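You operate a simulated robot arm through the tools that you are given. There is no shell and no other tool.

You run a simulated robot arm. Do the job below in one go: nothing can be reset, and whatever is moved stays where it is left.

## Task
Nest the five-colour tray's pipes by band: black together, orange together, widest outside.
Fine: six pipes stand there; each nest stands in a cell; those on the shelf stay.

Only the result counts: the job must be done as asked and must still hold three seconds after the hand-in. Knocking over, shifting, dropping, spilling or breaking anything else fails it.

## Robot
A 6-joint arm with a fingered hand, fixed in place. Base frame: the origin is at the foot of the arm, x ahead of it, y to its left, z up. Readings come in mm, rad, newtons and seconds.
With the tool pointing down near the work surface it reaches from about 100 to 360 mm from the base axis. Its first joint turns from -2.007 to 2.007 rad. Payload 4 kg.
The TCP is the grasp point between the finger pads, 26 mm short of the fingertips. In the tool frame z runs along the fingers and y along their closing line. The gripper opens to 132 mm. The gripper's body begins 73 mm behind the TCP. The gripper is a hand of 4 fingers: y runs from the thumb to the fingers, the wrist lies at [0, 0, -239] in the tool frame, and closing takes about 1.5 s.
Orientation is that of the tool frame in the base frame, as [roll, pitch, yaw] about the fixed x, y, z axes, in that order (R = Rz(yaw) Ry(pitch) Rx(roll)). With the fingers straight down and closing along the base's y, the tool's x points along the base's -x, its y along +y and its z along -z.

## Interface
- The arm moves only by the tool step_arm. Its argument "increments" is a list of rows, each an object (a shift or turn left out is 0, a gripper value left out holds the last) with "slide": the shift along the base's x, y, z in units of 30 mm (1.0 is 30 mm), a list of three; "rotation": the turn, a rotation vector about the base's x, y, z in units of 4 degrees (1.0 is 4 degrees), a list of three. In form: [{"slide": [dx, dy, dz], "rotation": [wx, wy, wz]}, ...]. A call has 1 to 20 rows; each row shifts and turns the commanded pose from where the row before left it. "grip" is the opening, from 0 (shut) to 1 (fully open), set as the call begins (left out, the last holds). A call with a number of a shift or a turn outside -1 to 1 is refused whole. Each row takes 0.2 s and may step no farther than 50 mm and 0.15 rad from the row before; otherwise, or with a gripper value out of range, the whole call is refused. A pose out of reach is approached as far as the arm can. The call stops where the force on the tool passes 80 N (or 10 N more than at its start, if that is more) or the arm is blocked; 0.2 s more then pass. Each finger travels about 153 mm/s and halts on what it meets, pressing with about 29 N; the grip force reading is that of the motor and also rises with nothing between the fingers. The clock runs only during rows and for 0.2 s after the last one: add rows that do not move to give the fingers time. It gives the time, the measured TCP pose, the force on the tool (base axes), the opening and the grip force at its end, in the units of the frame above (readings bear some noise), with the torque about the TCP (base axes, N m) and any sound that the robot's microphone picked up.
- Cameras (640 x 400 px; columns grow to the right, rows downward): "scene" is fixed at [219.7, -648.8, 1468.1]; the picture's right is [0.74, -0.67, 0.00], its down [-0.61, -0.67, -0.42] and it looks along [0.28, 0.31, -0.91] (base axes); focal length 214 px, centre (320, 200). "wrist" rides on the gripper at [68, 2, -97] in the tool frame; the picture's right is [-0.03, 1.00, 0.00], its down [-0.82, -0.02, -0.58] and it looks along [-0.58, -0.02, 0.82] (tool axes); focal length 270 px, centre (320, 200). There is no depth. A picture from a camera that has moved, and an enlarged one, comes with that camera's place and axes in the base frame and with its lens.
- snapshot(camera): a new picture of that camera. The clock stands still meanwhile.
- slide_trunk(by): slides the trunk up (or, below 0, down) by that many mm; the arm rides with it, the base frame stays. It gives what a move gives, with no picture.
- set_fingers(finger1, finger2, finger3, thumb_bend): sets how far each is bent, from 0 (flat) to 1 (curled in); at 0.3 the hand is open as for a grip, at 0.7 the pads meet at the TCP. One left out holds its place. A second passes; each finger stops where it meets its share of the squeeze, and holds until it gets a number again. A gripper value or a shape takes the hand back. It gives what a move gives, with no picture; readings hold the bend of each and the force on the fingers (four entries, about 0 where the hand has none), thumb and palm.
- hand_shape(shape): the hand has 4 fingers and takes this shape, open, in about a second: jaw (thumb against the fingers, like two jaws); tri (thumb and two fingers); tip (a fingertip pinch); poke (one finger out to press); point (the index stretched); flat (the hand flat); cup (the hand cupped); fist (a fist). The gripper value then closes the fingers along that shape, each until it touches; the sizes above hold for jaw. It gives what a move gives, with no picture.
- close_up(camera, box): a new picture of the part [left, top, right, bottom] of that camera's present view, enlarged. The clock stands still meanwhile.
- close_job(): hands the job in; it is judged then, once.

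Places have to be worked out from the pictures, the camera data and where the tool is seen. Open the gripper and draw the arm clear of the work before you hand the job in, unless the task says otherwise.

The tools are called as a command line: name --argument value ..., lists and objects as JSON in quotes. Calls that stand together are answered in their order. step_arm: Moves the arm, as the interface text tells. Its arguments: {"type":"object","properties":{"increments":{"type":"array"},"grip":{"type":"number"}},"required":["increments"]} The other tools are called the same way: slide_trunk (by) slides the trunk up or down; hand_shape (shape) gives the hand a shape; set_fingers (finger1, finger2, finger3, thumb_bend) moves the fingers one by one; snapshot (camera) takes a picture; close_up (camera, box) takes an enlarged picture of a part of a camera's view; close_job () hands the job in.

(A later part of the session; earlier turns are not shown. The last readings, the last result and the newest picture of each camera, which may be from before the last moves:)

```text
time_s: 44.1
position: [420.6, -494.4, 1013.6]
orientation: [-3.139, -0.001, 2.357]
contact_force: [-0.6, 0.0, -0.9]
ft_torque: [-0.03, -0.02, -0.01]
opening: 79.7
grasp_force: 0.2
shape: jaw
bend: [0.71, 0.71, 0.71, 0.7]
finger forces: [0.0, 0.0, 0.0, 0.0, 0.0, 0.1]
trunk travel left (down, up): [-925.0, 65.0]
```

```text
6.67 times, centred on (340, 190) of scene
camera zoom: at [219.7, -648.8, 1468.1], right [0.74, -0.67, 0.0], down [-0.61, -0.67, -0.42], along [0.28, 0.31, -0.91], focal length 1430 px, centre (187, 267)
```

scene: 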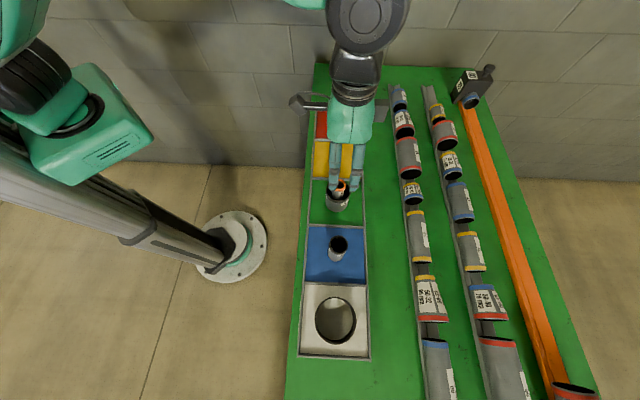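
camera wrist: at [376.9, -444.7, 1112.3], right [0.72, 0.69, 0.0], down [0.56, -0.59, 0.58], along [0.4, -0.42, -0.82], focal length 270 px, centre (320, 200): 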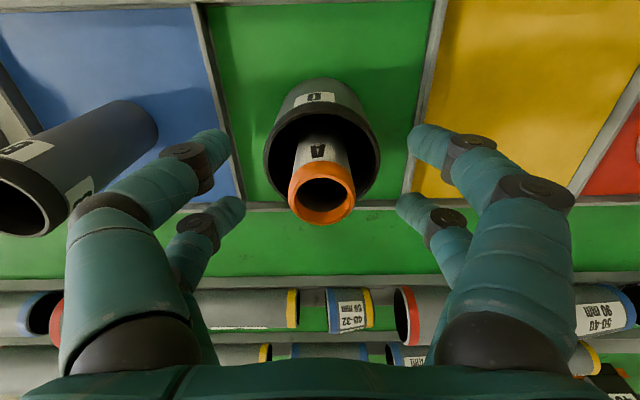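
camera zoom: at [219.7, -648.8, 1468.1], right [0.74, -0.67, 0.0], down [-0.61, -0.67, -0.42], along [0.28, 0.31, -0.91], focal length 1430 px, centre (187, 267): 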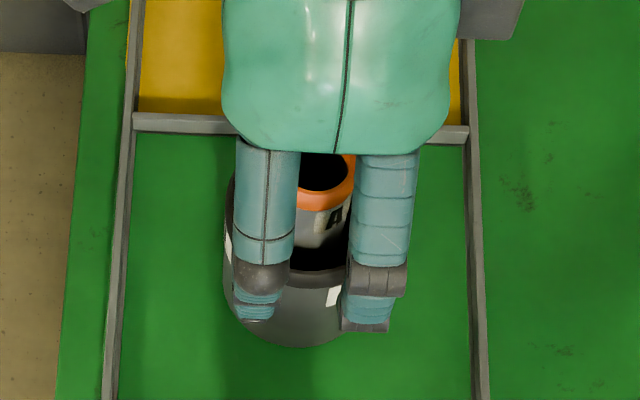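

A is centred between the fingers at the TCP level. I nudge 2.6 mm inward and close on it.

step_arm --increments '[{"slide": [-0.06, 0.06, 0]}, {}]'

step_arm --grip 0.1 --increments '[{}, {}, {}, {}, {}, {}, {}, {}]'

snapshot --camera "wrist"

close_up --camera "scene" --box '[300, 160, 380, 220]'

```text
time_s: 44.8
position: [420.8, -492.9, 1015.7]
orientation: [-3.137, -0.003, 2.357]
contact_force: [-0.3, -0.1, -0.2]
ft_torque: [0.0, -0.04, -0.01]
opening: 80.1
grasp_force: 0.1
shape: jaw
bend: [0.71, 0.71, 0.71, 0.7]
finger forces: [0.1, 0.1, 0.0, 0.0, 0.0, 0.1]
trunk travel left (down, up): [-925.0, 65.0]
```

```text
time_s: 46.5
position: [421.4, -493.4, 1014.4]
orientation: [-3.136, -0.002, 2.356]
contact_force: [1.0, 0.4, -0.4]
ft_torque: [-0.01, -0.01, 0.03]
opening: 14.0
grasp_force: 0.1
shape: jaw
bend: [0.72, 0.72, 0.72, 0.7]
finger forces: [0.0, 0.5, 0.5, 0.0, 0.0, 0.0]
trunk travel left (down, up): [-925.0, 65.0]
```

```text
taken
camera wrist: at [375.2, -442.9, 1112.6], right [0.72, 0.69, 0.0], down [0.56, -0.59, 0.58], along [0.4, -0.42, -0.82], focal length 270 px, centre (320, 200)
```

wrist: 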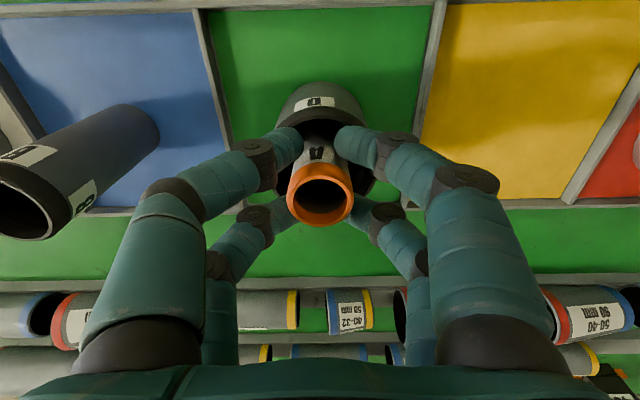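

```text
6.67 times, centred on (340, 190) of scene
camera zoom: at [219.7, -648.8, 1468.1], right [0.74, -0.67, 0.0], down [-0.61, -0.67, -0.42], along [0.28, 0.31, -0.91], focal length 1430 px, centre (187, 267)
```

zoom: 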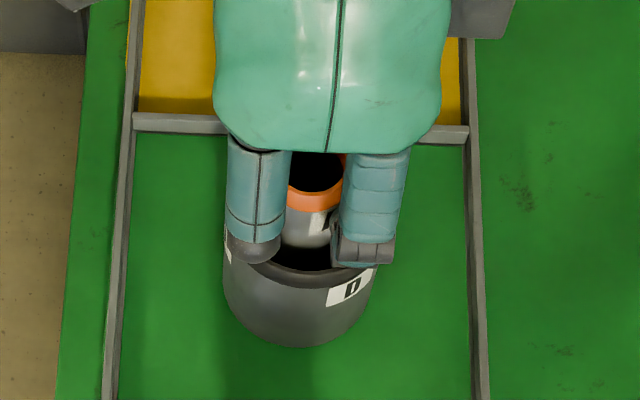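

The fingers reached the commanded 14 mm with hardly any force, so A sits loosely in the gap between the finger pairs. I close fully to see whether they take hold.

step_arm --grip 0.0 --increments '[{}, {}, {}, {}, {}, {}]'

close_up --camera "wrist" --box '[220, 70, 420, 250]'

```text
time_s: 48.0
position: [420.8, -491.7, 1014.8]
orientation: [-3.139, -0.003, 2.356]
contact_force: [-0.1, -0.1, -0.1]
ft_torque: [-0.01, 0.0, -0.02]
opening: 0.1
grasp_force: 28.7
shape: jaw
bend: [0.62, 0.72, 0.72, 0.7]
finger forces: [49.7, 28.7, 31.5, 0.0, 0.2, 0.0]
trunk travel left (down, up): [-925.0, 65.0]
```

```text
2.22 times, centred on (320, 160) of wrist
camera zoom: at [375.2, -442.9, 1112.5], right [0.72, 0.69, 0.0], down [0.56, -0.59, 0.58], along [0.4, -0.42, -0.82], focal length 601 px, centre (320, 289)
```

zoom: 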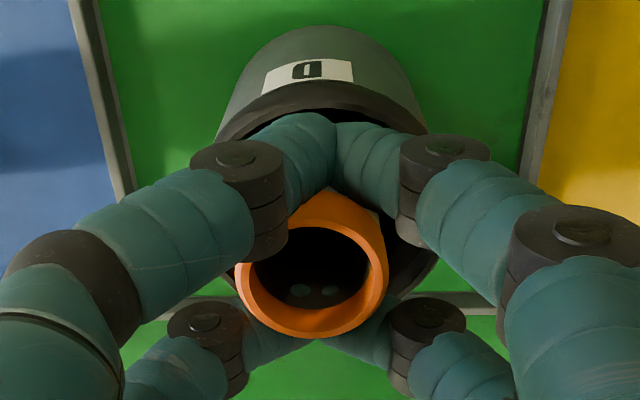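

The pads met around A and only jostle it, so this shape does not suit so thin a pipe. I open again, check A, and rise to change the hand's shape.

step_arm --grip 0.5 --increments '[{}, {}, {}, {}, {}]'

snapshot --camera "wrist"

close_up --camera "scene" --box '[300, 160, 380, 220]'

```text
time_s: 49.1
position: [421.0, -493.1, 1014.7]
orientation: [-3.139, 0.0, 2.356]
contact_force: [-0.5, 0.1, 1.5]
ft_torque: [-0.02, -0.02, 0.02]
opening: 64.0
grasp_force: 0.1
shape: jaw
bend: [0.73, 0.73, 0.73, 0.7]
finger forces: [0.0, 0.0, 12.2, 0.1, 11.8, 0.0]
trunk travel left (down, up): [-925.0, 65.0]
```

```text
taken
camera wrist: at [375.1, -442.8, 1112.8], right [0.72, 0.69, 0.0], down [0.56, -0.59, 0.58], along [0.4, -0.42, -0.82], focal length 270 px, centre (320, 200)
```

wrist: 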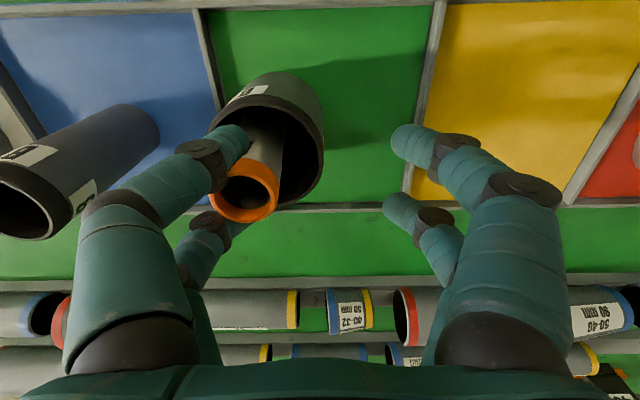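

```text
6.67 times, centred on (340, 190) of scene
camera zoom: at [219.7, -648.8, 1468.1], right [0.74, -0.67, 0.0], down [-0.61, -0.67, -0.42], along [0.28, 0.31, -0.91], focal length 1430 px, centre (187, 267)
```

zoom: 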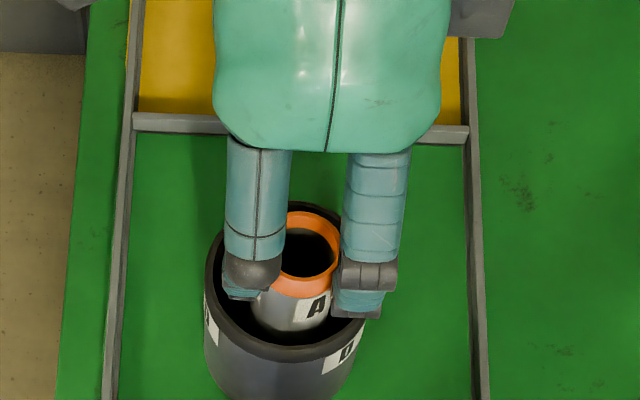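

Opening carried A along: it is now wedged upright between the thumb and finger 3 (about 12 N each), and D was nudged a little within its cell but stands. That wedge is itself a lateral grip, so I test a careful 15 mm lift.

step_arm --increments '[{"slide": [0, 0, 0.25]}, {"slide": [0, 0, 0.25]}, {}]'

snapshot --camera "wrist"

close_up --camera "scene" --box '[300, 160, 380, 220]'

```text
time_s: 50.0
position: [421.5, -492.1, 1028.4]
orientation: [-3.137, -0.002, 2.356]
contact_force: [-0.8, 0.8, -3.1]
ft_torque: [0.09, -0.11, 0.03]
opening: 64.5
grasp_force: 0.1
shape: jaw
bend: [0.73, 0.73, 0.73, 0.7]
finger forces: [0.0, 0.1, 11.8, 0.1, 11.5, 0.0]
trunk travel left (down, up): [-925.0, 65.0]
```

```text
taken
camera wrist: at [376.1, -442.3, 1127.1], right [0.72, 0.69, 0.0], down [0.56, -0.59, 0.58], along [0.4, -0.42, -0.82], focal length 270 px, centre (320, 200)
```

wrist: 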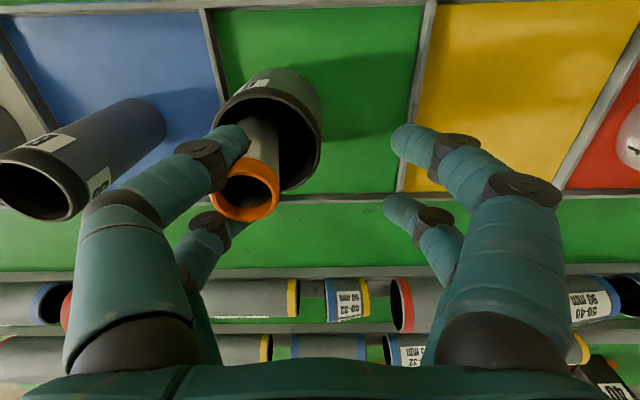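

```text
6.67 times, centred on (340, 190) of scene
camera zoom: at [219.7, -648.8, 1468.1], right [0.74, -0.67, 0.0], down [-0.61, -0.67, -0.42], along [0.28, 0.31, -0.91], focal length 1430 px, centre (187, 267)
```

zoom: 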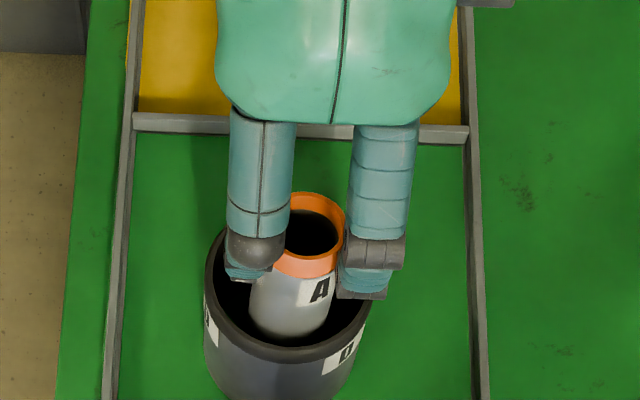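

A came up with the hand, steady. I lift it clear of D and look again to check that it hangs upright.

step_arm --increments '[{"slide": [0, 0, 0.5]}, {"slide": [0, 0, 0.6]}, {"slide": [0, 0, 0.7]}, {"slide": [0, 0, 0.7]}, {"slide": [0, 0, 0.5]}, {}]'

snapshot --camera "wrist"

close_up --camera "scene" --box '[290, 130, 390, 230]'

```text
time_s: 51.4
position: [420.3, -491.3, 1119.7]
orientation: [-3.139, -0.001, 2.355]
contact_force: [-0.6, 0.0, -1.3]
ft_torque: [0.01, -0.07, 0.01]
opening: 65.6
grasp_force: 0.0
shape: jaw
bend: [0.73, 0.73, 0.72, 0.7]
finger forces: [0.0, 0.1, 11.6, 0.0, 11.0, 0.1]
trunk travel left (down, up): [-925.0, 65.0]
```

```text
taken
camera wrist: at [375.2, -441.5, 1218.0], right [0.72, 0.69, 0.0], down [0.56, -0.59, 0.58], along [0.4, -0.42, -0.82], focal length 270 px, centre (320, 200)
```

wrist: 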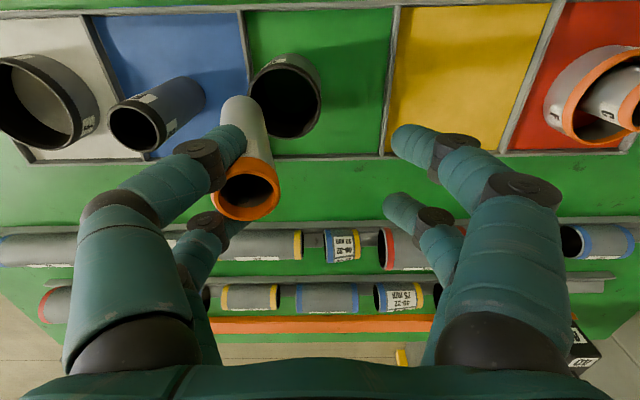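

```text
4.00 times, centred on (340, 180) of scene
camera zoom: at [219.7, -648.8, 1468.1], right [0.74, -0.67, 0.0], down [-0.61, -0.67, -0.42], along [0.28, 0.31, -0.91], focal length 858 px, centre (240, 280)
```

zoom: 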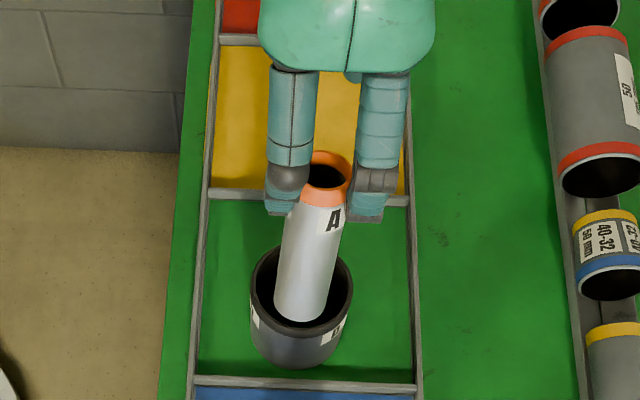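

A leans about 13° in the hand (its bottom toward the thumb side). I turn the hand by that angle about its x axis so that A hangs plumb, and check.

step_arm --increments '[{"rotation": [0.6, -0.6, 0]}, {"rotation": [0.6, -0.6, 0]}, {"rotation": [0.6, -0.6, 0]}, {"rotation": [0.58, -0.58, 0]}, {}]'

snapshot --camera "wrist"

close_up --camera "scene" --box '[290, 130, 390, 230]'

```text
time_s: 52.5
position: [420.0, -490.7, 1119.7]
orientation: [2.91, -0.003, 2.356]
contact_force: [-0.4, -0.2, -1.8]
ft_torque: [0.07, -0.03, 0.0]
opening: 66.1
grasp_force: 0.1
shape: jaw
bend: [0.73, 0.73, 0.72, 0.7]
finger forces: [0.0, 0.1, 11.0, 0.1, 10.5, 0.0]
trunk travel left (down, up): [-925.0, 65.0]
```

```text
taken
camera wrist: at [359.0, -457.9, 1215.5], right [0.71, 0.67, 0.23], down [0.47, -0.69, 0.56], along [0.53, -0.28, -0.8], focal length 270 px, centre (320, 200)
```

wrist: 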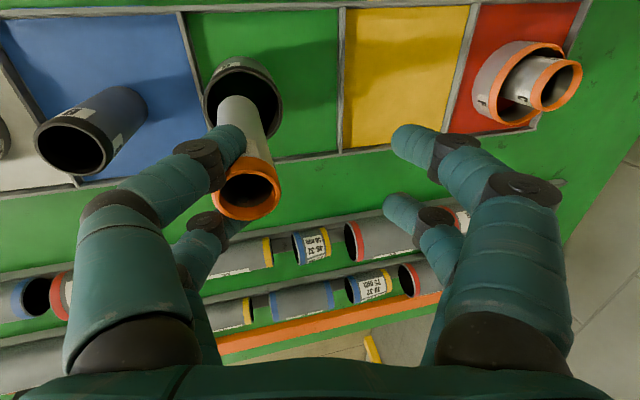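

```text
4.00 times, centred on (340, 180) of scene
camera zoom: at [219.7, -648.8, 1468.1], right [0.74, -0.67, 0.0], down [-0.61, -0.67, -0.42], along [0.28, 0.31, -0.91], focal length 858 px, centre (240, 280)
```

zoom: 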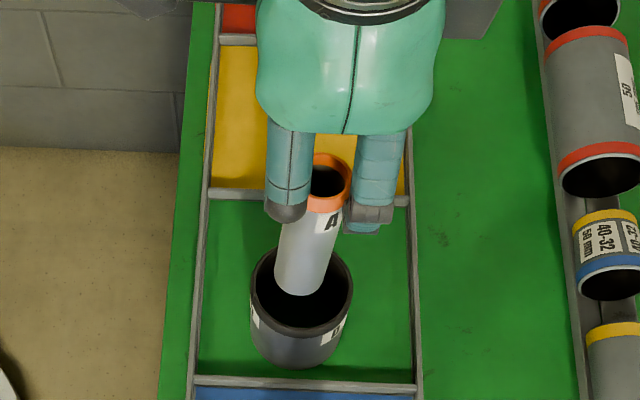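

A now hangs plumb to within a couple of degrees. I carry it over to C in the red cell, keeping its bottom at about z≈1010.

step_arm --increments '[{"slide": [0.6, 0.57, 0.1]}, {"slide": [0.9, 0.86, 0]}, {"slide": [0.95, 0.92, 0]}, {"slide": [0.95, 0.92, 0]}, {"slide": [0.95, 0.92, 0]}, {"slide": [0.95, 0.92, 0]}, {"slide": [0.95, 0.92, 0]}, {"slide": [0.9, 0.86, 0]}, {"slide": [0.6, 0.58, 0]}, {}, {}]'

snapshot --camera "wrist"

close_up --camera "scene" --box '[290, 50, 390, 150]'

```text
time_s: 55.0
position: [653.8, -268.8, 1120.7]
orientation: [2.911, -0.001, 2.356]
contact_force: [-0.1, -0.5, -2.5]
ft_torque: [0.06, 0.01, 0.0]
opening: 65.9
grasp_force: 0.1
shape: jaw
bend: [0.73, 0.73, 0.72, 0.7]
finger forces: [0.0, 0.0, 10.3, 0.0, 9.8, 0.1]
trunk travel left (down, up): [-925.0, 65.0]
```

```text
taken
camera wrist: at [592.4, -235.2, 1217.5], right [0.71, 0.67, 0.23], down [0.47, -0.69, 0.56], along [0.53, -0.28, -0.8], focal length 270 px, centre (320, 200)
```

wrist: 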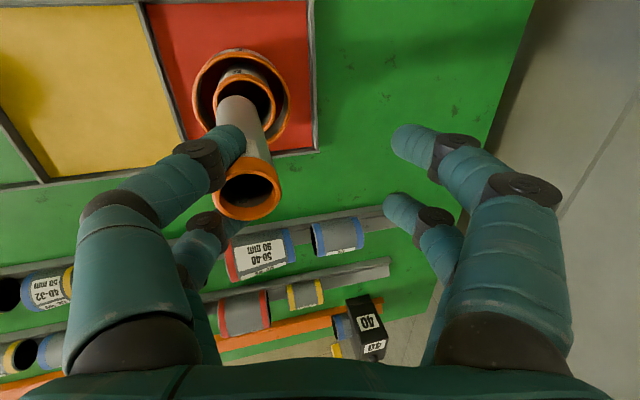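

```text
4.00 times, centred on (340, 100) of scene
camera zoom: at [219.7, -648.8, 1468.1], right [0.74, -0.67, 0.0], down [-0.61, -0.67, -0.42], along [0.28, 0.31, -0.91], focal length 858 px, centre (240, 600)
```

zoom: 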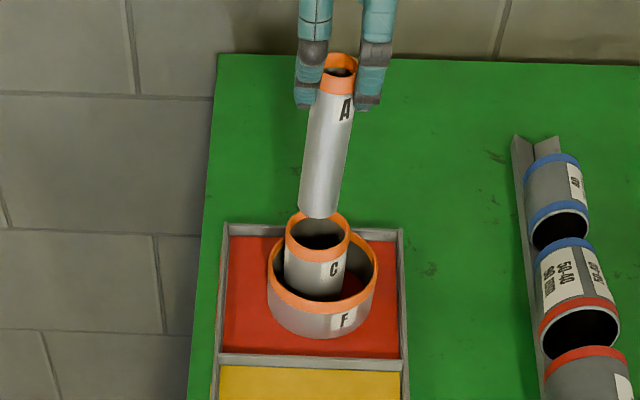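

A is over C. I zoom in to check how well A's bottom lines up with C's opening.

close_up --camera "wrist" --box '[180, 30, 320, 230]'

close_up --camera "scene" --box '[310, 55, 370, 135]'

```text
2.00 times, centred on (250, 130) of wrist
camera zoom: at [592.4, -235.2, 1217.5], right [0.71, 0.67, 0.23], down [0.47, -0.69, 0.56], along [0.53, -0.28, -0.8], focal length 541 px, centre (460, 340)
```

zoom: 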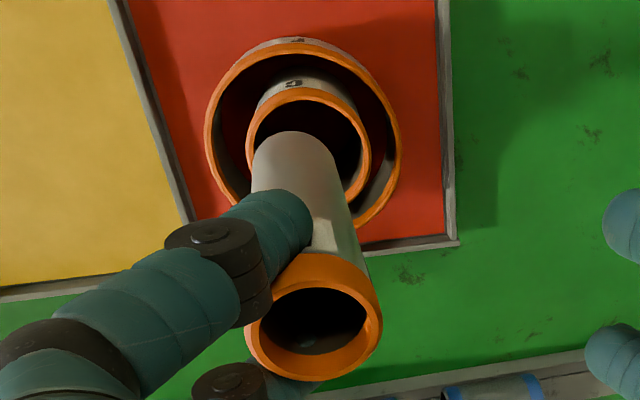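

```text
5.00 times, centred on (340, 95) of scene
camera zoom: at [219.7, -648.8, 1468.1], right [0.74, -0.67, 0.0], down [-0.61, -0.67, -0.42], along [0.28, 0.31, -0.91], focal length 1072 px, centre (220, 725)
```

zoom: 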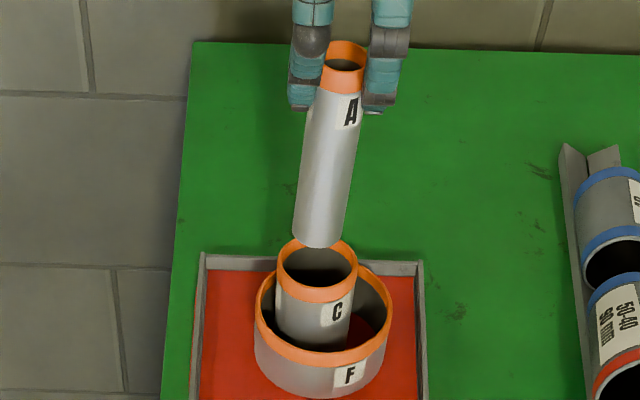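

A's rim is plumb over C, but its bottom seems to lean about 5 mm toward −x. I turn the hand another 3° about −y to true it up and look again.

step_arm --increments '[{"rotation": [0, -0.75, 0]}, {}]'

close_up --camera "wrist" --box '[180, 30, 320, 230]'

close_up --camera "scene" --box '[310, 55, 370, 135]'

```text
time_s: 55.5
position: [653.8, -268.5, 1120.7]
orientation: [2.872, 0.036, 2.354]
contact_force: [-0.3, -0.2, -1.4]
ft_torque: [0.05, -0.02, 0.02]
opening: 66.3
grasp_force: 0.0
shape: jaw
bend: [0.73, 0.73, 0.72, 0.7]
finger forces: [0.1, 0.0, 10.2, 0.0, 9.8, 0.1]
trunk travel left (down, up): [-925.0, 65.0]
```

```text
2.00 times, centred on (250, 130) of wrist
camera zoom: at [587.1, -234.7, 1213.9], right [0.69, 0.67, 0.27], down [0.44, -0.69, 0.58], along [0.57, -0.28, -0.77], focal length 541 px, centre (460, 340)
```

zoom: 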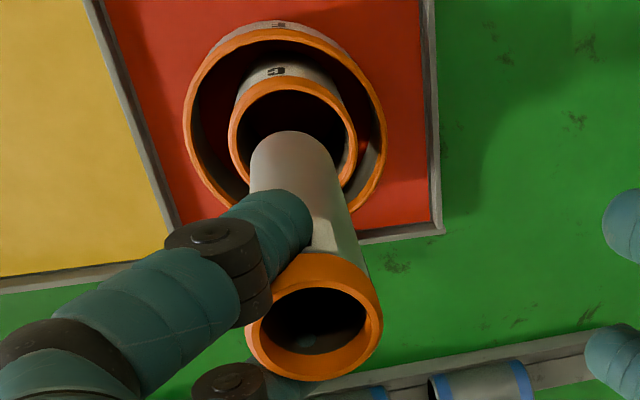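

```text
5.00 times, centred on (340, 95) of scene
camera zoom: at [219.7, -648.8, 1468.1], right [0.74, -0.67, 0.0], down [-0.61, -0.67, -0.42], along [0.28, 0.31, -0.91], focal length 1072 px, centre (220, 725)
```

zoom: 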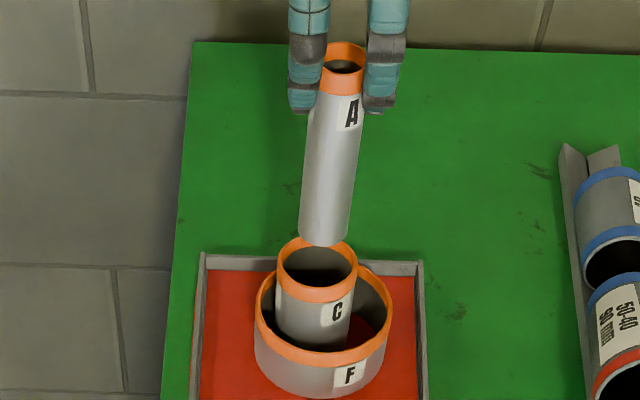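

A is now plumb and within about 1 mm of C's axis. I lower it partway into C and check.

step_arm --increments '[{"slide": [0, 0, -0.5]}, {"slide": [0, 0, -0.5]}, {"slide": [0, 0, -0.5]}, {}]'

close_up --camera "wrist" --box '[180, 30, 320, 230]'

close_up --camera "scene" --box '[310, 55, 370, 135]'

```text
time_s: 56.5
position: [653.9, -268.1, 1078.3]
orientation: [2.873, 0.036, 2.356]
contact_force: [-0.8, -0.4, -1.0]
ft_torque: [0.04, -0.04, 0.03]
opening: 66.2
grasp_force: 0.0
shape: jaw
bend: [0.73, 0.73, 0.72, 0.7]
finger forces: [0.1, 0.0, 10.1, 0.1, 9.7, 0.1]
trunk travel left (down, up): [-925.0, 65.0]
```

```text
2.00 times, centred on (250, 130) of wrist
camera zoom: at [587.2, -235.2, 1169.4], right [0.69, 0.67, 0.27], down [0.44, -0.69, 0.58], along [0.57, -0.28, -0.77], focal length 541 px, centre (460, 340)
```

zoom: 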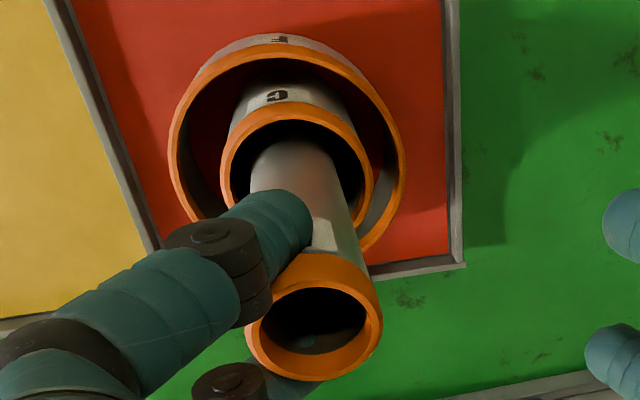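

```text
5.00 times, centred on (340, 95) of scene
camera zoom: at [219.7, -648.8, 1468.1], right [0.74, -0.67, 0.0], down [-0.61, -0.67, -0.42], along [0.28, 0.31, -0.91], focal length 1072 px, centre (220, 725)
```

zoom: 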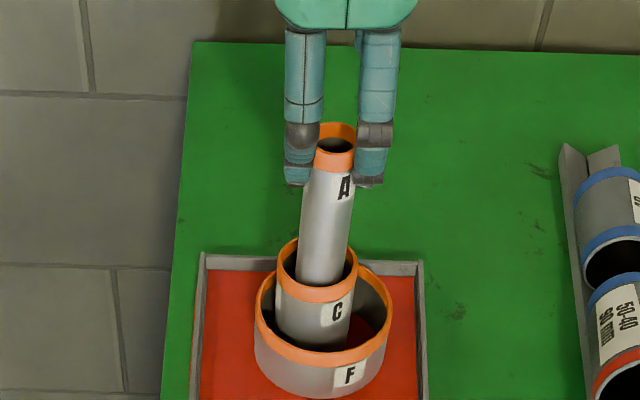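

A is inside C's mouth, well centred. I continue down to just above the floor.

step_arm --increments '[{"slide": [0, 0, -0.5]}, {"slide": [0, 0, -0.5]}, {"slide": [0, 0, -0.4]}, {"slide": [0, 0, -0.1]}, {}]'

close_up --camera "wrist" --box '[180, 30, 320, 230]'

close_up --camera "scene" --box '[310, 55, 370, 135]'

```text
time_s: 57.8
position: [651.8, -268.1, 1033.4]
orientation: [2.873, 0.036, 2.356]
contact_force: [-0.2, 0.8, -1.0]
ft_torque: [0.06, -0.03, -0.03]
opening: 66.1
grasp_force: 0.1
shape: jaw
bend: [0.73, 0.73, 0.72, 0.7]
finger forces: [0.0, 0.0, 10.2, 0.0, 9.6, 0.0]
trunk travel left (down, up): [-925.0, 65.0]
```

```text
2.00 times, centred on (250, 130) of wrist
camera zoom: at [586.7, -235.0, 1124.7], right [0.69, 0.67, 0.27], down [0.44, -0.69, 0.58], along [0.57, -0.28, -0.77], focal length 541 px, centre (460, 340)
```

zoom: 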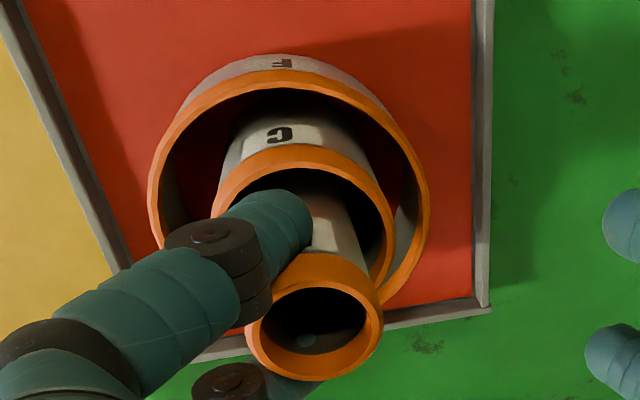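

```text
5.00 times, centred on (340, 95) of scene
camera zoom: at [219.7, -648.8, 1468.1], right [0.74, -0.67, 0.0], down [-0.61, -0.67, -0.42], along [0.28, 0.31, -0.91], focal length 1072 px, centre (220, 725)
```

zoom: 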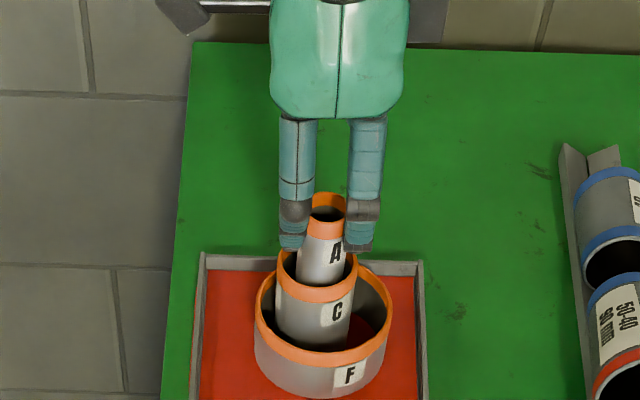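

About 7 mm remain by my estimate. I lower in small steps, watching the force.

step_arm --increments '[{"slide": [0, 0, -0.07]}, {"slide": [0, 0, -0.07]}, {"slide": [0, 0, -0.05]}, {}]'

```text
time_s: 58.8
position: [653.9, -266.8, 1026.9]
orientation: [2.873, 0.039, 2.356]
contact_force: [0.5, -0.4, -1.5]
ft_torque: [0.01, -0.02, -0.01]
opening: 66.0
grasp_force: 0.1
shape: jaw
bend: [0.73, 0.73, 0.72, 0.7]
finger forces: [0.0, 0.0, 10.0, 0.1, 9.7, 0.1]
trunk travel left (down, up): [-925.0, 65.0]
```

step_arm --increments '[{"slide": [0, 0, -0.04]}, {"slide": [0, 0, -0.04]}, {}]'

```text
time_s: 59.5
position: [653.3, -265.5, 1024.2]
orientation: [2.873, 0.037, 2.356]
contact_force: [-0.8, -1.0, 4.2]
ft_torque: [-0.11, 0.13, -0.06]
opening: 65.5
grasp_force: 0.0
shape: jaw
bend: [0.73, 0.73, 0.73, 0.7]
finger forces: [0.0, 0.0, 10.1, 0.0, 10.3, 0.0]
trunk travel left (down, up): [-925.0, 65.0]
```

The force turned upward by ~5 N, so A is standing on the floor inside C. I release the wedge by straightening only the thumb a little.

set_fingers --thumb_bend 0.6

snapshot --camera "wrist"

close_up --camera "scene" --box '[310, 55, 370, 135]'

```text
time_s: 60.5
position: [653.0, -267.6, 1025.4]
orientation: [2.873, 0.038, 2.357]
contact_force: [0.1, -0.1, 2.3]
ft_torque: [-0.05, 0.06, -0.04]
opening: 48.7
grasp_force: 1.9
shape: fingers
bend: [0.73, 0.73, 0.73, 0.6]
finger forces: [0.1, 0.0, 1.3, 0.1, 2.1, 0.0]
trunk travel left (down, up): [-925.0, 65.0]
```

```text
taken
camera wrist: at [586.7, -233.7, 1116.4], right [0.69, 0.67, 0.27], down [0.44, -0.69, 0.58], along [0.57, -0.28, -0.77], focal length 270 px, centre (320, 200)
```

wrist: 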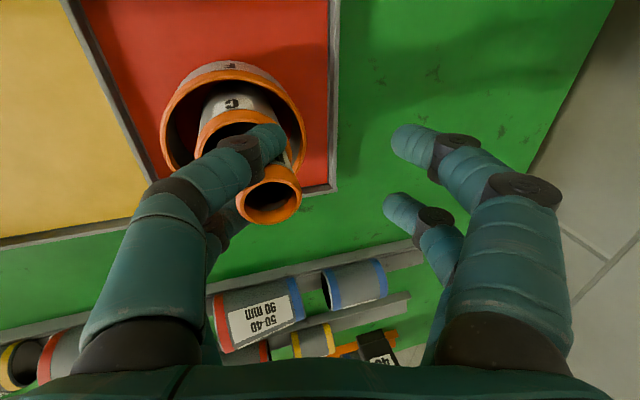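

```text
5.00 times, centred on (340, 95) of scene
camera zoom: at [219.7, -648.8, 1468.1], right [0.74, -0.67, 0.0], down [-0.61, -0.67, -0.42], along [0.28, 0.31, -0.91], focal length 1072 px, centre (220, 725)
```

zoom: 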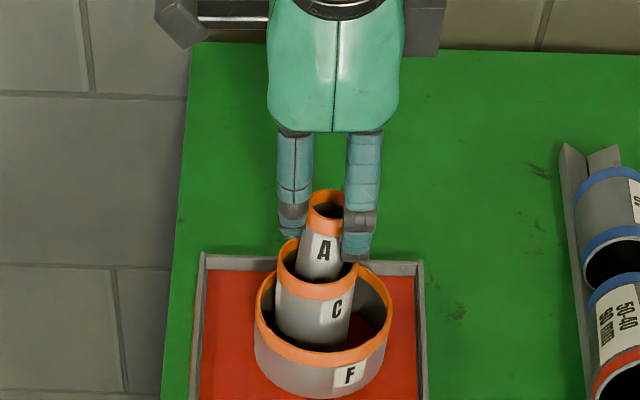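

The pressure on A dropped to 1–2 N, though the thumb actually moved inward in this mode. I straighten the thumb further so that it swings off A.

set_fingers --thumb_bend 0.42

snapshot --camera "wrist"

close_up --camera "scene" --box '[310, 55, 370, 135]'

```text
time_s: 61.5
position: [652.3, -268.2, 1027.2]
orientation: [2.871, 0.039, 2.356]
contact_force: [1.4, 3.1, 15.3]
ft_torque: [-0.01, 0.68, -0.16]
opening: 71.6
grasp_force: 11.8
shape: fingers
bend: [0.73, 0.73, 0.73, 0.46]
finger forces: [0.1, 0.0, 4.3, 0.0, 18.8, 0.0]
trunk travel left (down, up): [-925.0, 65.0]
```

```text
taken
camera wrist: at [586.2, -232.9, 1117.9], right [0.69, 0.67, 0.27], down [0.44, -0.68, 0.58], along [0.57, -0.29, -0.77], focal length 270 px, centre (320, 200)
```

wrist: 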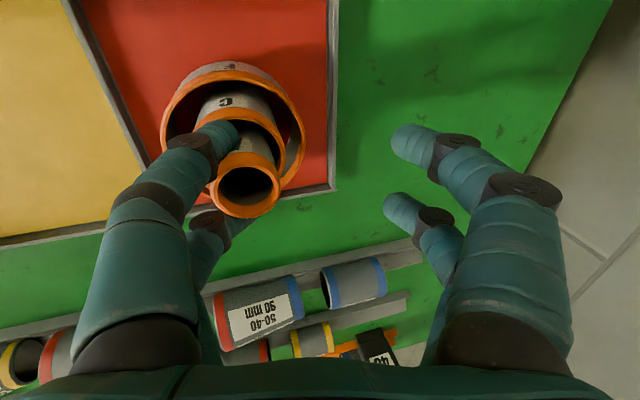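

```text
5.00 times, centred on (340, 95) of scene
camera zoom: at [219.7, -648.8, 1468.1], right [0.74, -0.67, 0.0], down [-0.61, -0.67, -0.42], along [0.28, 0.31, -0.91], focal length 1072 px, centre (220, 725)
```

zoom: 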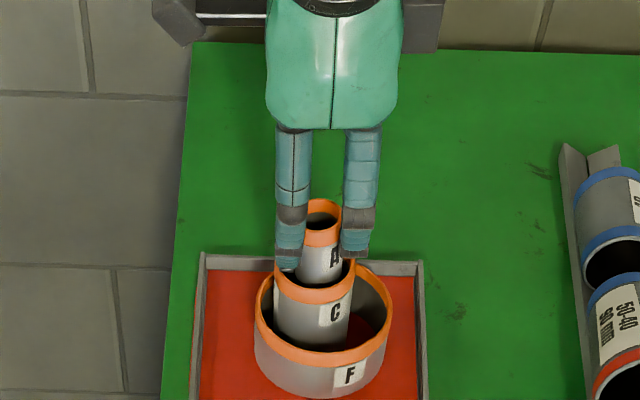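

The straightening thumb is now pressing down on C's rim (15 N). I raise the hand by 8 mm to free it and recheck.

step_arm --increments '[{"slide": [0, 0, 0.13]}, {"slide": [0, 0, 0.13]}, {}]'

snapshot --camera "wrist"

close_up --camera "scene" --box '[310, 55, 370, 135]'

```text
time_s: 62.4
position: [653.3, -267.2, 1030.0]
orientation: [2.874, 0.035, 2.357]
contact_force: [-0.4, 1.5, -2.2]
ft_torque: [0.07, -0.01, 0.0]
opening: 80.9
grasp_force: 1.8
shape: fingers
bend: [0.73, 0.73, 0.73, 0.42]
finger forces: [0.0, 0.0, 1.4, 0.0, 1.7, 0.1]
trunk travel left (down, up): [-925.0, 65.0]
```

```text
taken
camera wrist: at [587.5, -234.1, 1123.5], right [0.69, 0.67, 0.27], down [0.44, -0.69, 0.58], along [0.57, -0.28, -0.77], focal length 270 px, centre (320, 200)
```

wrist: 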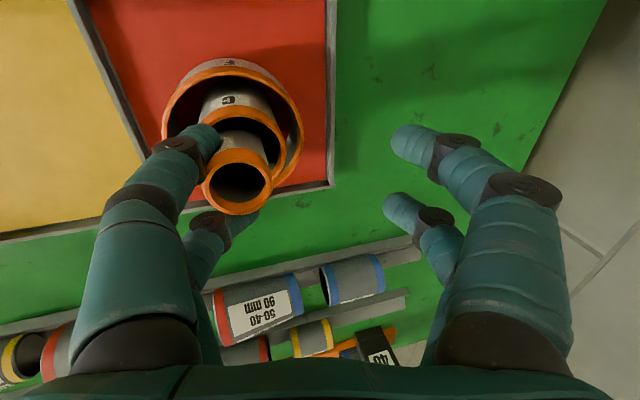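

```text
5.00 times, centred on (340, 95) of scene
camera zoom: at [219.7, -648.8, 1468.1], right [0.74, -0.67, 0.0], down [-0.61, -0.67, -0.42], along [0.28, 0.31, -0.91], focal length 1072 px, centre (220, 725)
```

zoom: 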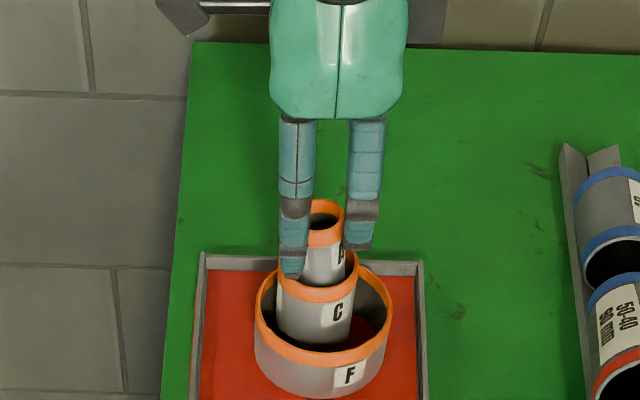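

The pinch on A is now light (about 1.5 N). I raise another 10 mm to see whether the fingers slide off A.

step_arm --increments '[{"slide": [0, 0, 0.17]}, {"slide": [0, 0, 0.17]}, {}]'

close_up --camera "wrist" --box '[140, 40, 320, 240]'

close_up --camera "scene" --box '[310, 55, 370, 135]'

```text
time_s: 63.1
position: [653.9, -268.0, 1042.3]
orientation: [2.872, 0.037, 2.356]
contact_force: [-0.2, -1.2, -2.5]
ft_torque: [0.04, -0.02, -0.02]
opening: 80.7
grasp_force: 1.3
shape: fingers
bend: [0.73, 0.73, 0.73, 0.42]
finger forces: [0.0, 0.0, 1.4, 0.0, 1.7, 0.1]
trunk travel left (down, up): [-925.0, 65.0]
```

```text
2.00 times, centred on (230, 140) of wrist
camera zoom: at [587.5, -233.9, 1134.9], right [0.69, 0.67, 0.27], down [0.44, -0.69, 0.58], along [0.57, -0.28, -0.77], focal length 541 px, centre (500, 320)
```

zoom: 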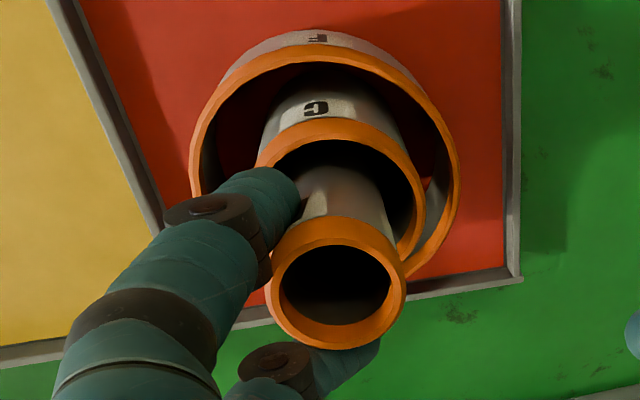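

```text
5.00 times, centred on (340, 95) of scene
camera zoom: at [219.7, -648.8, 1468.1], right [0.74, -0.67, 0.0], down [-0.61, -0.67, -0.42], along [0.28, 0.31, -0.91], focal length 1072 px, centre (220, 725)
```

zoom: 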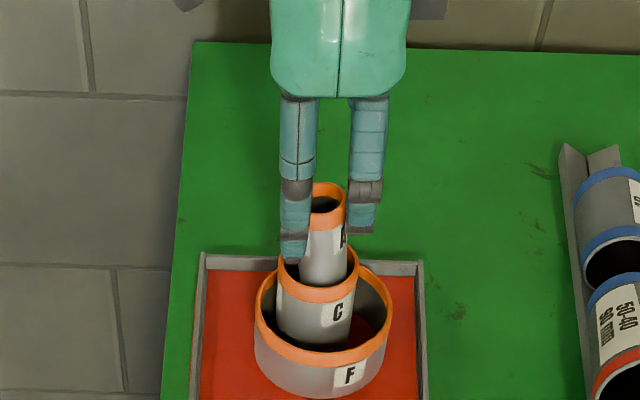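

A still follows the hand (about 17 mm up inside C), held by slight friction. I lower most of that again so that any release is a tiny drop, then straighten the thumb further.

step_arm --increments '[{"slide": [0, 0, -0.15]}, {"slide": [0, 0, -0.15]}, {}]'

set_fingers --thumb_bend 0.36

close_up --camera "wrist" --box '[140, 40, 320, 240]'

close_up --camera "scene" --box '[310, 55, 370, 135]'

```text
time_s: 64.0
position: [652.9, -268.8, 1034.0]
orientation: [2.873, 0.036, 2.357]
contact_force: [-0.4, 1.0, -2.4]
ft_torque: [0.06, -0.02, -0.02]
opening: 80.8
grasp_force: 1.2
shape: fingers
bend: [0.73, 0.73, 0.73, 0.42]
finger forces: [0.0, 0.0, 1.5, 0.1, 1.5, 0.0]
trunk travel left (down, up): [-925.0, 65.0]
```

```text
time_s: 65.0
position: [653.5, -266.9, 1034.2]
orientation: [2.874, 0.035, 2.355]
contact_force: [1.4, -0.1, 0.7]
ft_torque: [-0.02, 0.0, -0.03]
opening: 89.5
grasp_force: 0.1
shape: fingers
bend: [0.73, 0.73, 0.73, 0.36]
finger forces: [0.0, 0.0, 0.1, 0.0, 0.0, 0.1]
trunk travel left (down, up): [-925.0, 65.0]
```

```text
2.00 times, centred on (230, 140) of wrist
camera zoom: at [587.1, -234.0, 1126.0], right [0.69, 0.67, 0.27], down [0.44, -0.69, 0.58], along [0.57, -0.28, -0.77], focal length 541 px, centre (500, 320)
```

zoom: 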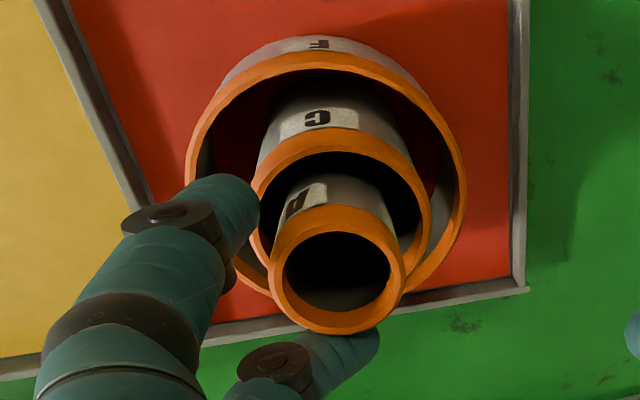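

```text
5.00 times, centred on (340, 95) of scene
camera zoom: at [219.7, -648.8, 1468.1], right [0.74, -0.67, 0.0], down [-0.61, -0.67, -0.42], along [0.28, 0.31, -0.91], focal length 1072 px, centre (220, 725)
```

zoom: 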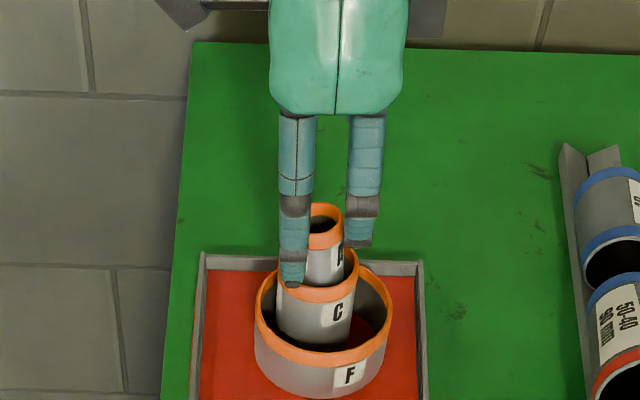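

A is free and stands inside C inside F. I rise straight up, slowly at first, and check that nothing follows.

step_arm --increments '[{"slide": [0, 0, 0.2]}, {"slide": [0, 0, 0.3]}, {"slide": [0, 0, 0.6]}, {"slide": [0, 0, 0.9]}, {"slide": [0, 0, 0.9]}, {}]'

snapshot --camera "wrist"

close_up --camera "scene" --box '[300, 80, 380, 150]'

```text
time_s: 66.3
position: [652.7, -268.5, 1120.4]
orientation: [2.872, 0.035, 2.355]
contact_force: [0.1, 1.6, 0.3]
ft_torque: [-0.03, -0.01, 0.02]
opening: 89.8
grasp_force: 0.1
shape: fingers
bend: [0.73, 0.73, 0.73, 0.36]
finger forces: [0.1, 0.0, 0.0, 0.0, 0.1, 0.1]
trunk travel left (down, up): [-925.0, 65.0]
```

```text
taken
camera wrist: at [587.7, -235.2, 1211.8], right [0.69, 0.67, 0.27], down [0.44, -0.69, 0.58], along [0.57, -0.28, -0.77], focal length 270 px, centre (320, 200)
```

wrist: 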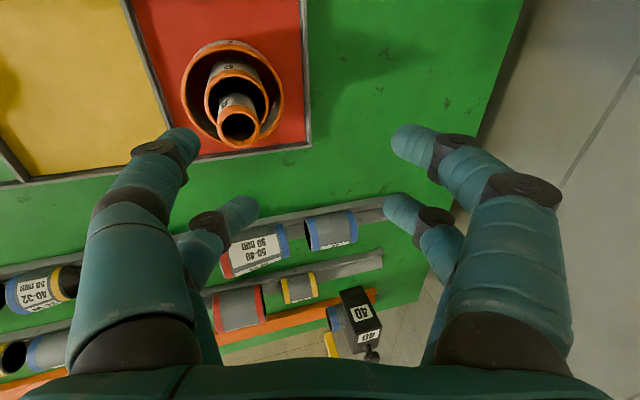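

```text
5.71 times, centred on (340, 115) of scene
camera zoom: at [219.7, -648.8, 1468.1], right [0.74, -0.67, 0.0], down [-0.61, -0.67, -0.42], along [0.28, 0.31, -0.91], focal length 1226 px, centre (206, 686)
```

zoom: 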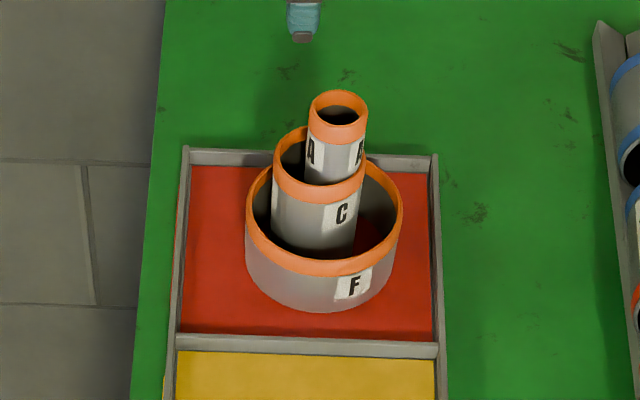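

The orange nest (F ⊃ C ⊃ A) stands in the red cell. I level the hand again and move above the free yellow cell, then look at another hand shape for the narrower pipe B.

step_arm --increments '[{"slide": [-0.5, -0.5, 0.5], "rotation": [0, 0.75, 0]}, {"slide": [-0.8, -0.8, 0], "rotation": [-0.6, 0.6, 0]}, {"slide": [-0.8, -0.8, 0], "rotation": [-0.6, 0.6, 0]}, {"slide": [-0.8, -0.8, 0], "rotation": [-0.6, 0.6, 0]}, {"slide": [-0.8, -0.8, 0], "rotation": [-0.58, 0.58, 0]}, {"slide": [-0.8, -0.8, 0]}, {}]'

hand_shape --shape "tri"

snapshot --camera "wrist"

hand_shape --shape "tip"

snapshot --camera "wrist"

```text
time_s: 68.0
position: [518.9, -402.3, 1137.7]
orientation: [-3.139, -0.002, 2.357]
contact_force: [0.3, -0.2, 0.4]
ft_torque: [0.02, -0.01, 0.02]
opening: 89.7
grasp_force: 0.0
shape: fingers
bend: [0.73, 0.73, 0.73, 0.36]
finger forces: [0.0, 0.0, 0.0, 0.0, 0.0, 0.1]
trunk travel left (down, up): [-925.0, 65.0]
```

```text
time_s: 68.8
position: [519.3, -401.3, 1139.3]
orientation: [-3.138, -0.002, 2.358]
contact_force: [0.6, 0.7, -0.4]
ft_torque: [0.04, 0.02, 0.02]
opening: 131.7
grasp_force: 0.2
shape: tri
bend: [0.3, 0.3, 0.3, 0.3]
finger forces: [0.0, 0.0, 0.0, 0.0, 0.0, 0.0]
trunk travel left (down, up): [-925.0, 65.0]
```

```text
taken
camera wrist: at [473.7, -352.7, 1236.0], right [0.72, 0.69, 0.0], down [0.56, -0.59, 0.58], along [0.4, -0.42, -0.82], focal length 270 px, centre (320, 200)
```

wrist: 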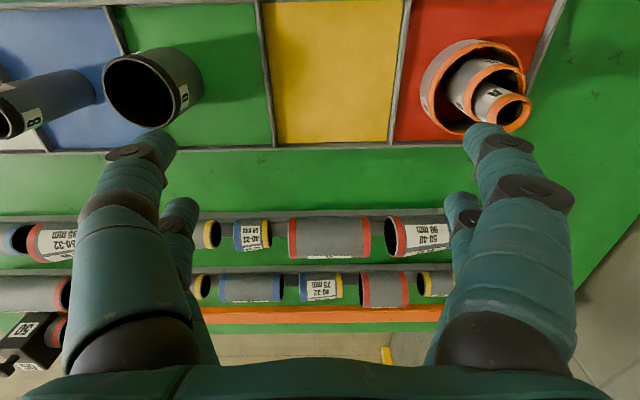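

```text
time_s: 69.8
position: [518.6, -402.1, 1138.6]
orientation: [-3.137, -0.003, 2.355]
contact_force: [0.6, -0.7, 1.0]
ft_torque: [-0.03, -0.03, 0.03]
opening: 131.6
grasp_force: 0.0
shape: tip
bend: [0.3, 0.3, 0.3, 0.3]
finger forces: [0.1, 0.0, 0.1, 0.0, 0.0, 0.0]
trunk travel left (down, up): [-925.0, 65.0]
```

```text
taken
camera wrist: at [473.8, -352.6, 1236.0], right [0.72, 0.69, 0.0], down [0.56, -0.59, 0.58], along [0.4, -0.42, -0.82], focal length 270 px, centre (320, 200)
```

wrist: 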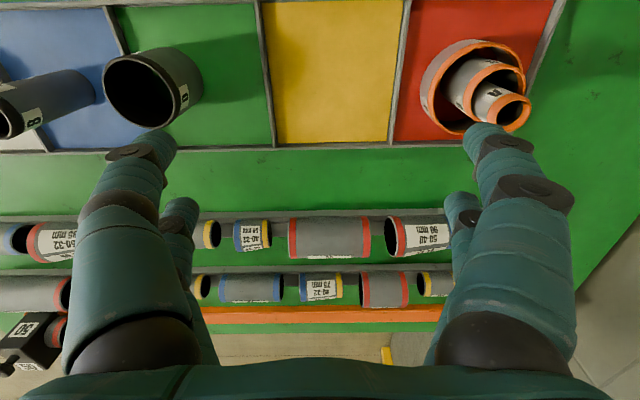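

All the shapes share the same open geometry, so I go back to "jaw". Now I travel high along the tray to look at B and E.

hand_shape --shape "jaw"

step_arm --increments '[{"slide": [-0.7, -0.7, 0]}, {"slide": [-1, -1, 0]}, {"slide": [-1, -1, 0]}, {"slide": [-1, -1, 0]}, {"slide": [-1, -1, 0]}, {"slide": [-1, -1, 0]}, {"slide": [-0.8, -0.8, 0]}, {}]'

snapshot --camera "wrist"

```text
time_s: 70.7
position: [519.6, -402.1, 1137.8]
orientation: [-3.136, -0.002, 2.356]
contact_force: [0.1, -0.2, 0.5]
ft_torque: [-0.01, 0.03, -0.02]
opening: 131.7
grasp_force: 0.1
shape: jaw
bend: [0.3, 0.3, 0.3, 0.3]
finger forces: [0.0, 0.0, 0.1, 0.0, 0.0, 0.0]
trunk travel left (down, up): [-925.0, 65.0]
```

```text
time_s: 72.5
position: [321.3, -598.3, 1135.6]
orientation: [-3.137, -0.003, 2.357]
contact_force: [-0.4, 0.7, -1.2]
ft_torque: [-0.03, 0.0, 0.02]
opening: 132.1
grasp_force: 0.1
shape: jaw
bend: [0.3, 0.3, 0.3, 0.3]
finger forces: [0.2, 0.0, 0.0, 0.0, 0.0, 0.0]
trunk travel left (down, up): [-925.0, 65.0]
```

```text
taken
camera wrist: at [276.8, -548.6, 1233.1], right [0.72, 0.69, 0.0], down [0.56, -0.59, 0.58], along [0.4, -0.42, -0.82], focal length 270 px, centre (320, 200)
```

wrist: 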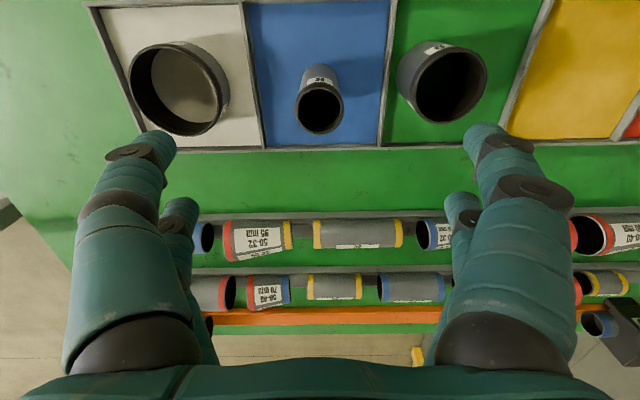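

B, E and D are all in view. I zoom in on each for measurements.

close_up --camera "wrist" --box '[100, 20, 280, 160]'

close_up --camera "wrist" --box '[260, 20, 520, 160]'

```text
2.86 times, centred on (190, 90) of wrist
camera zoom: at [276.8, -548.6, 1233.1], right [0.72, 0.69, 0.0], down [0.56, -0.59, 0.58], along [0.4, -0.42, -0.82], focal length 772 px, centre (691, 514)
```

zoom: 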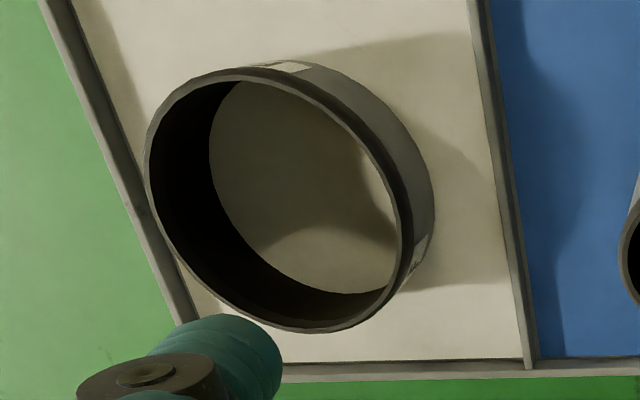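

```text
2.46 times, centred on (390, 90) of wrist
camera zoom: at [276.8, -548.6, 1233.1], right [0.72, 0.69, 0.0], down [0.56, -0.59, 0.58], along [0.4, -0.42, -0.82], focal length 665 px, centre (148, 471)
```

zoom: 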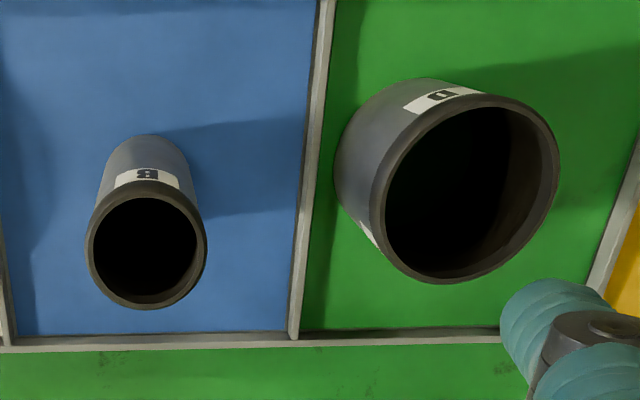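

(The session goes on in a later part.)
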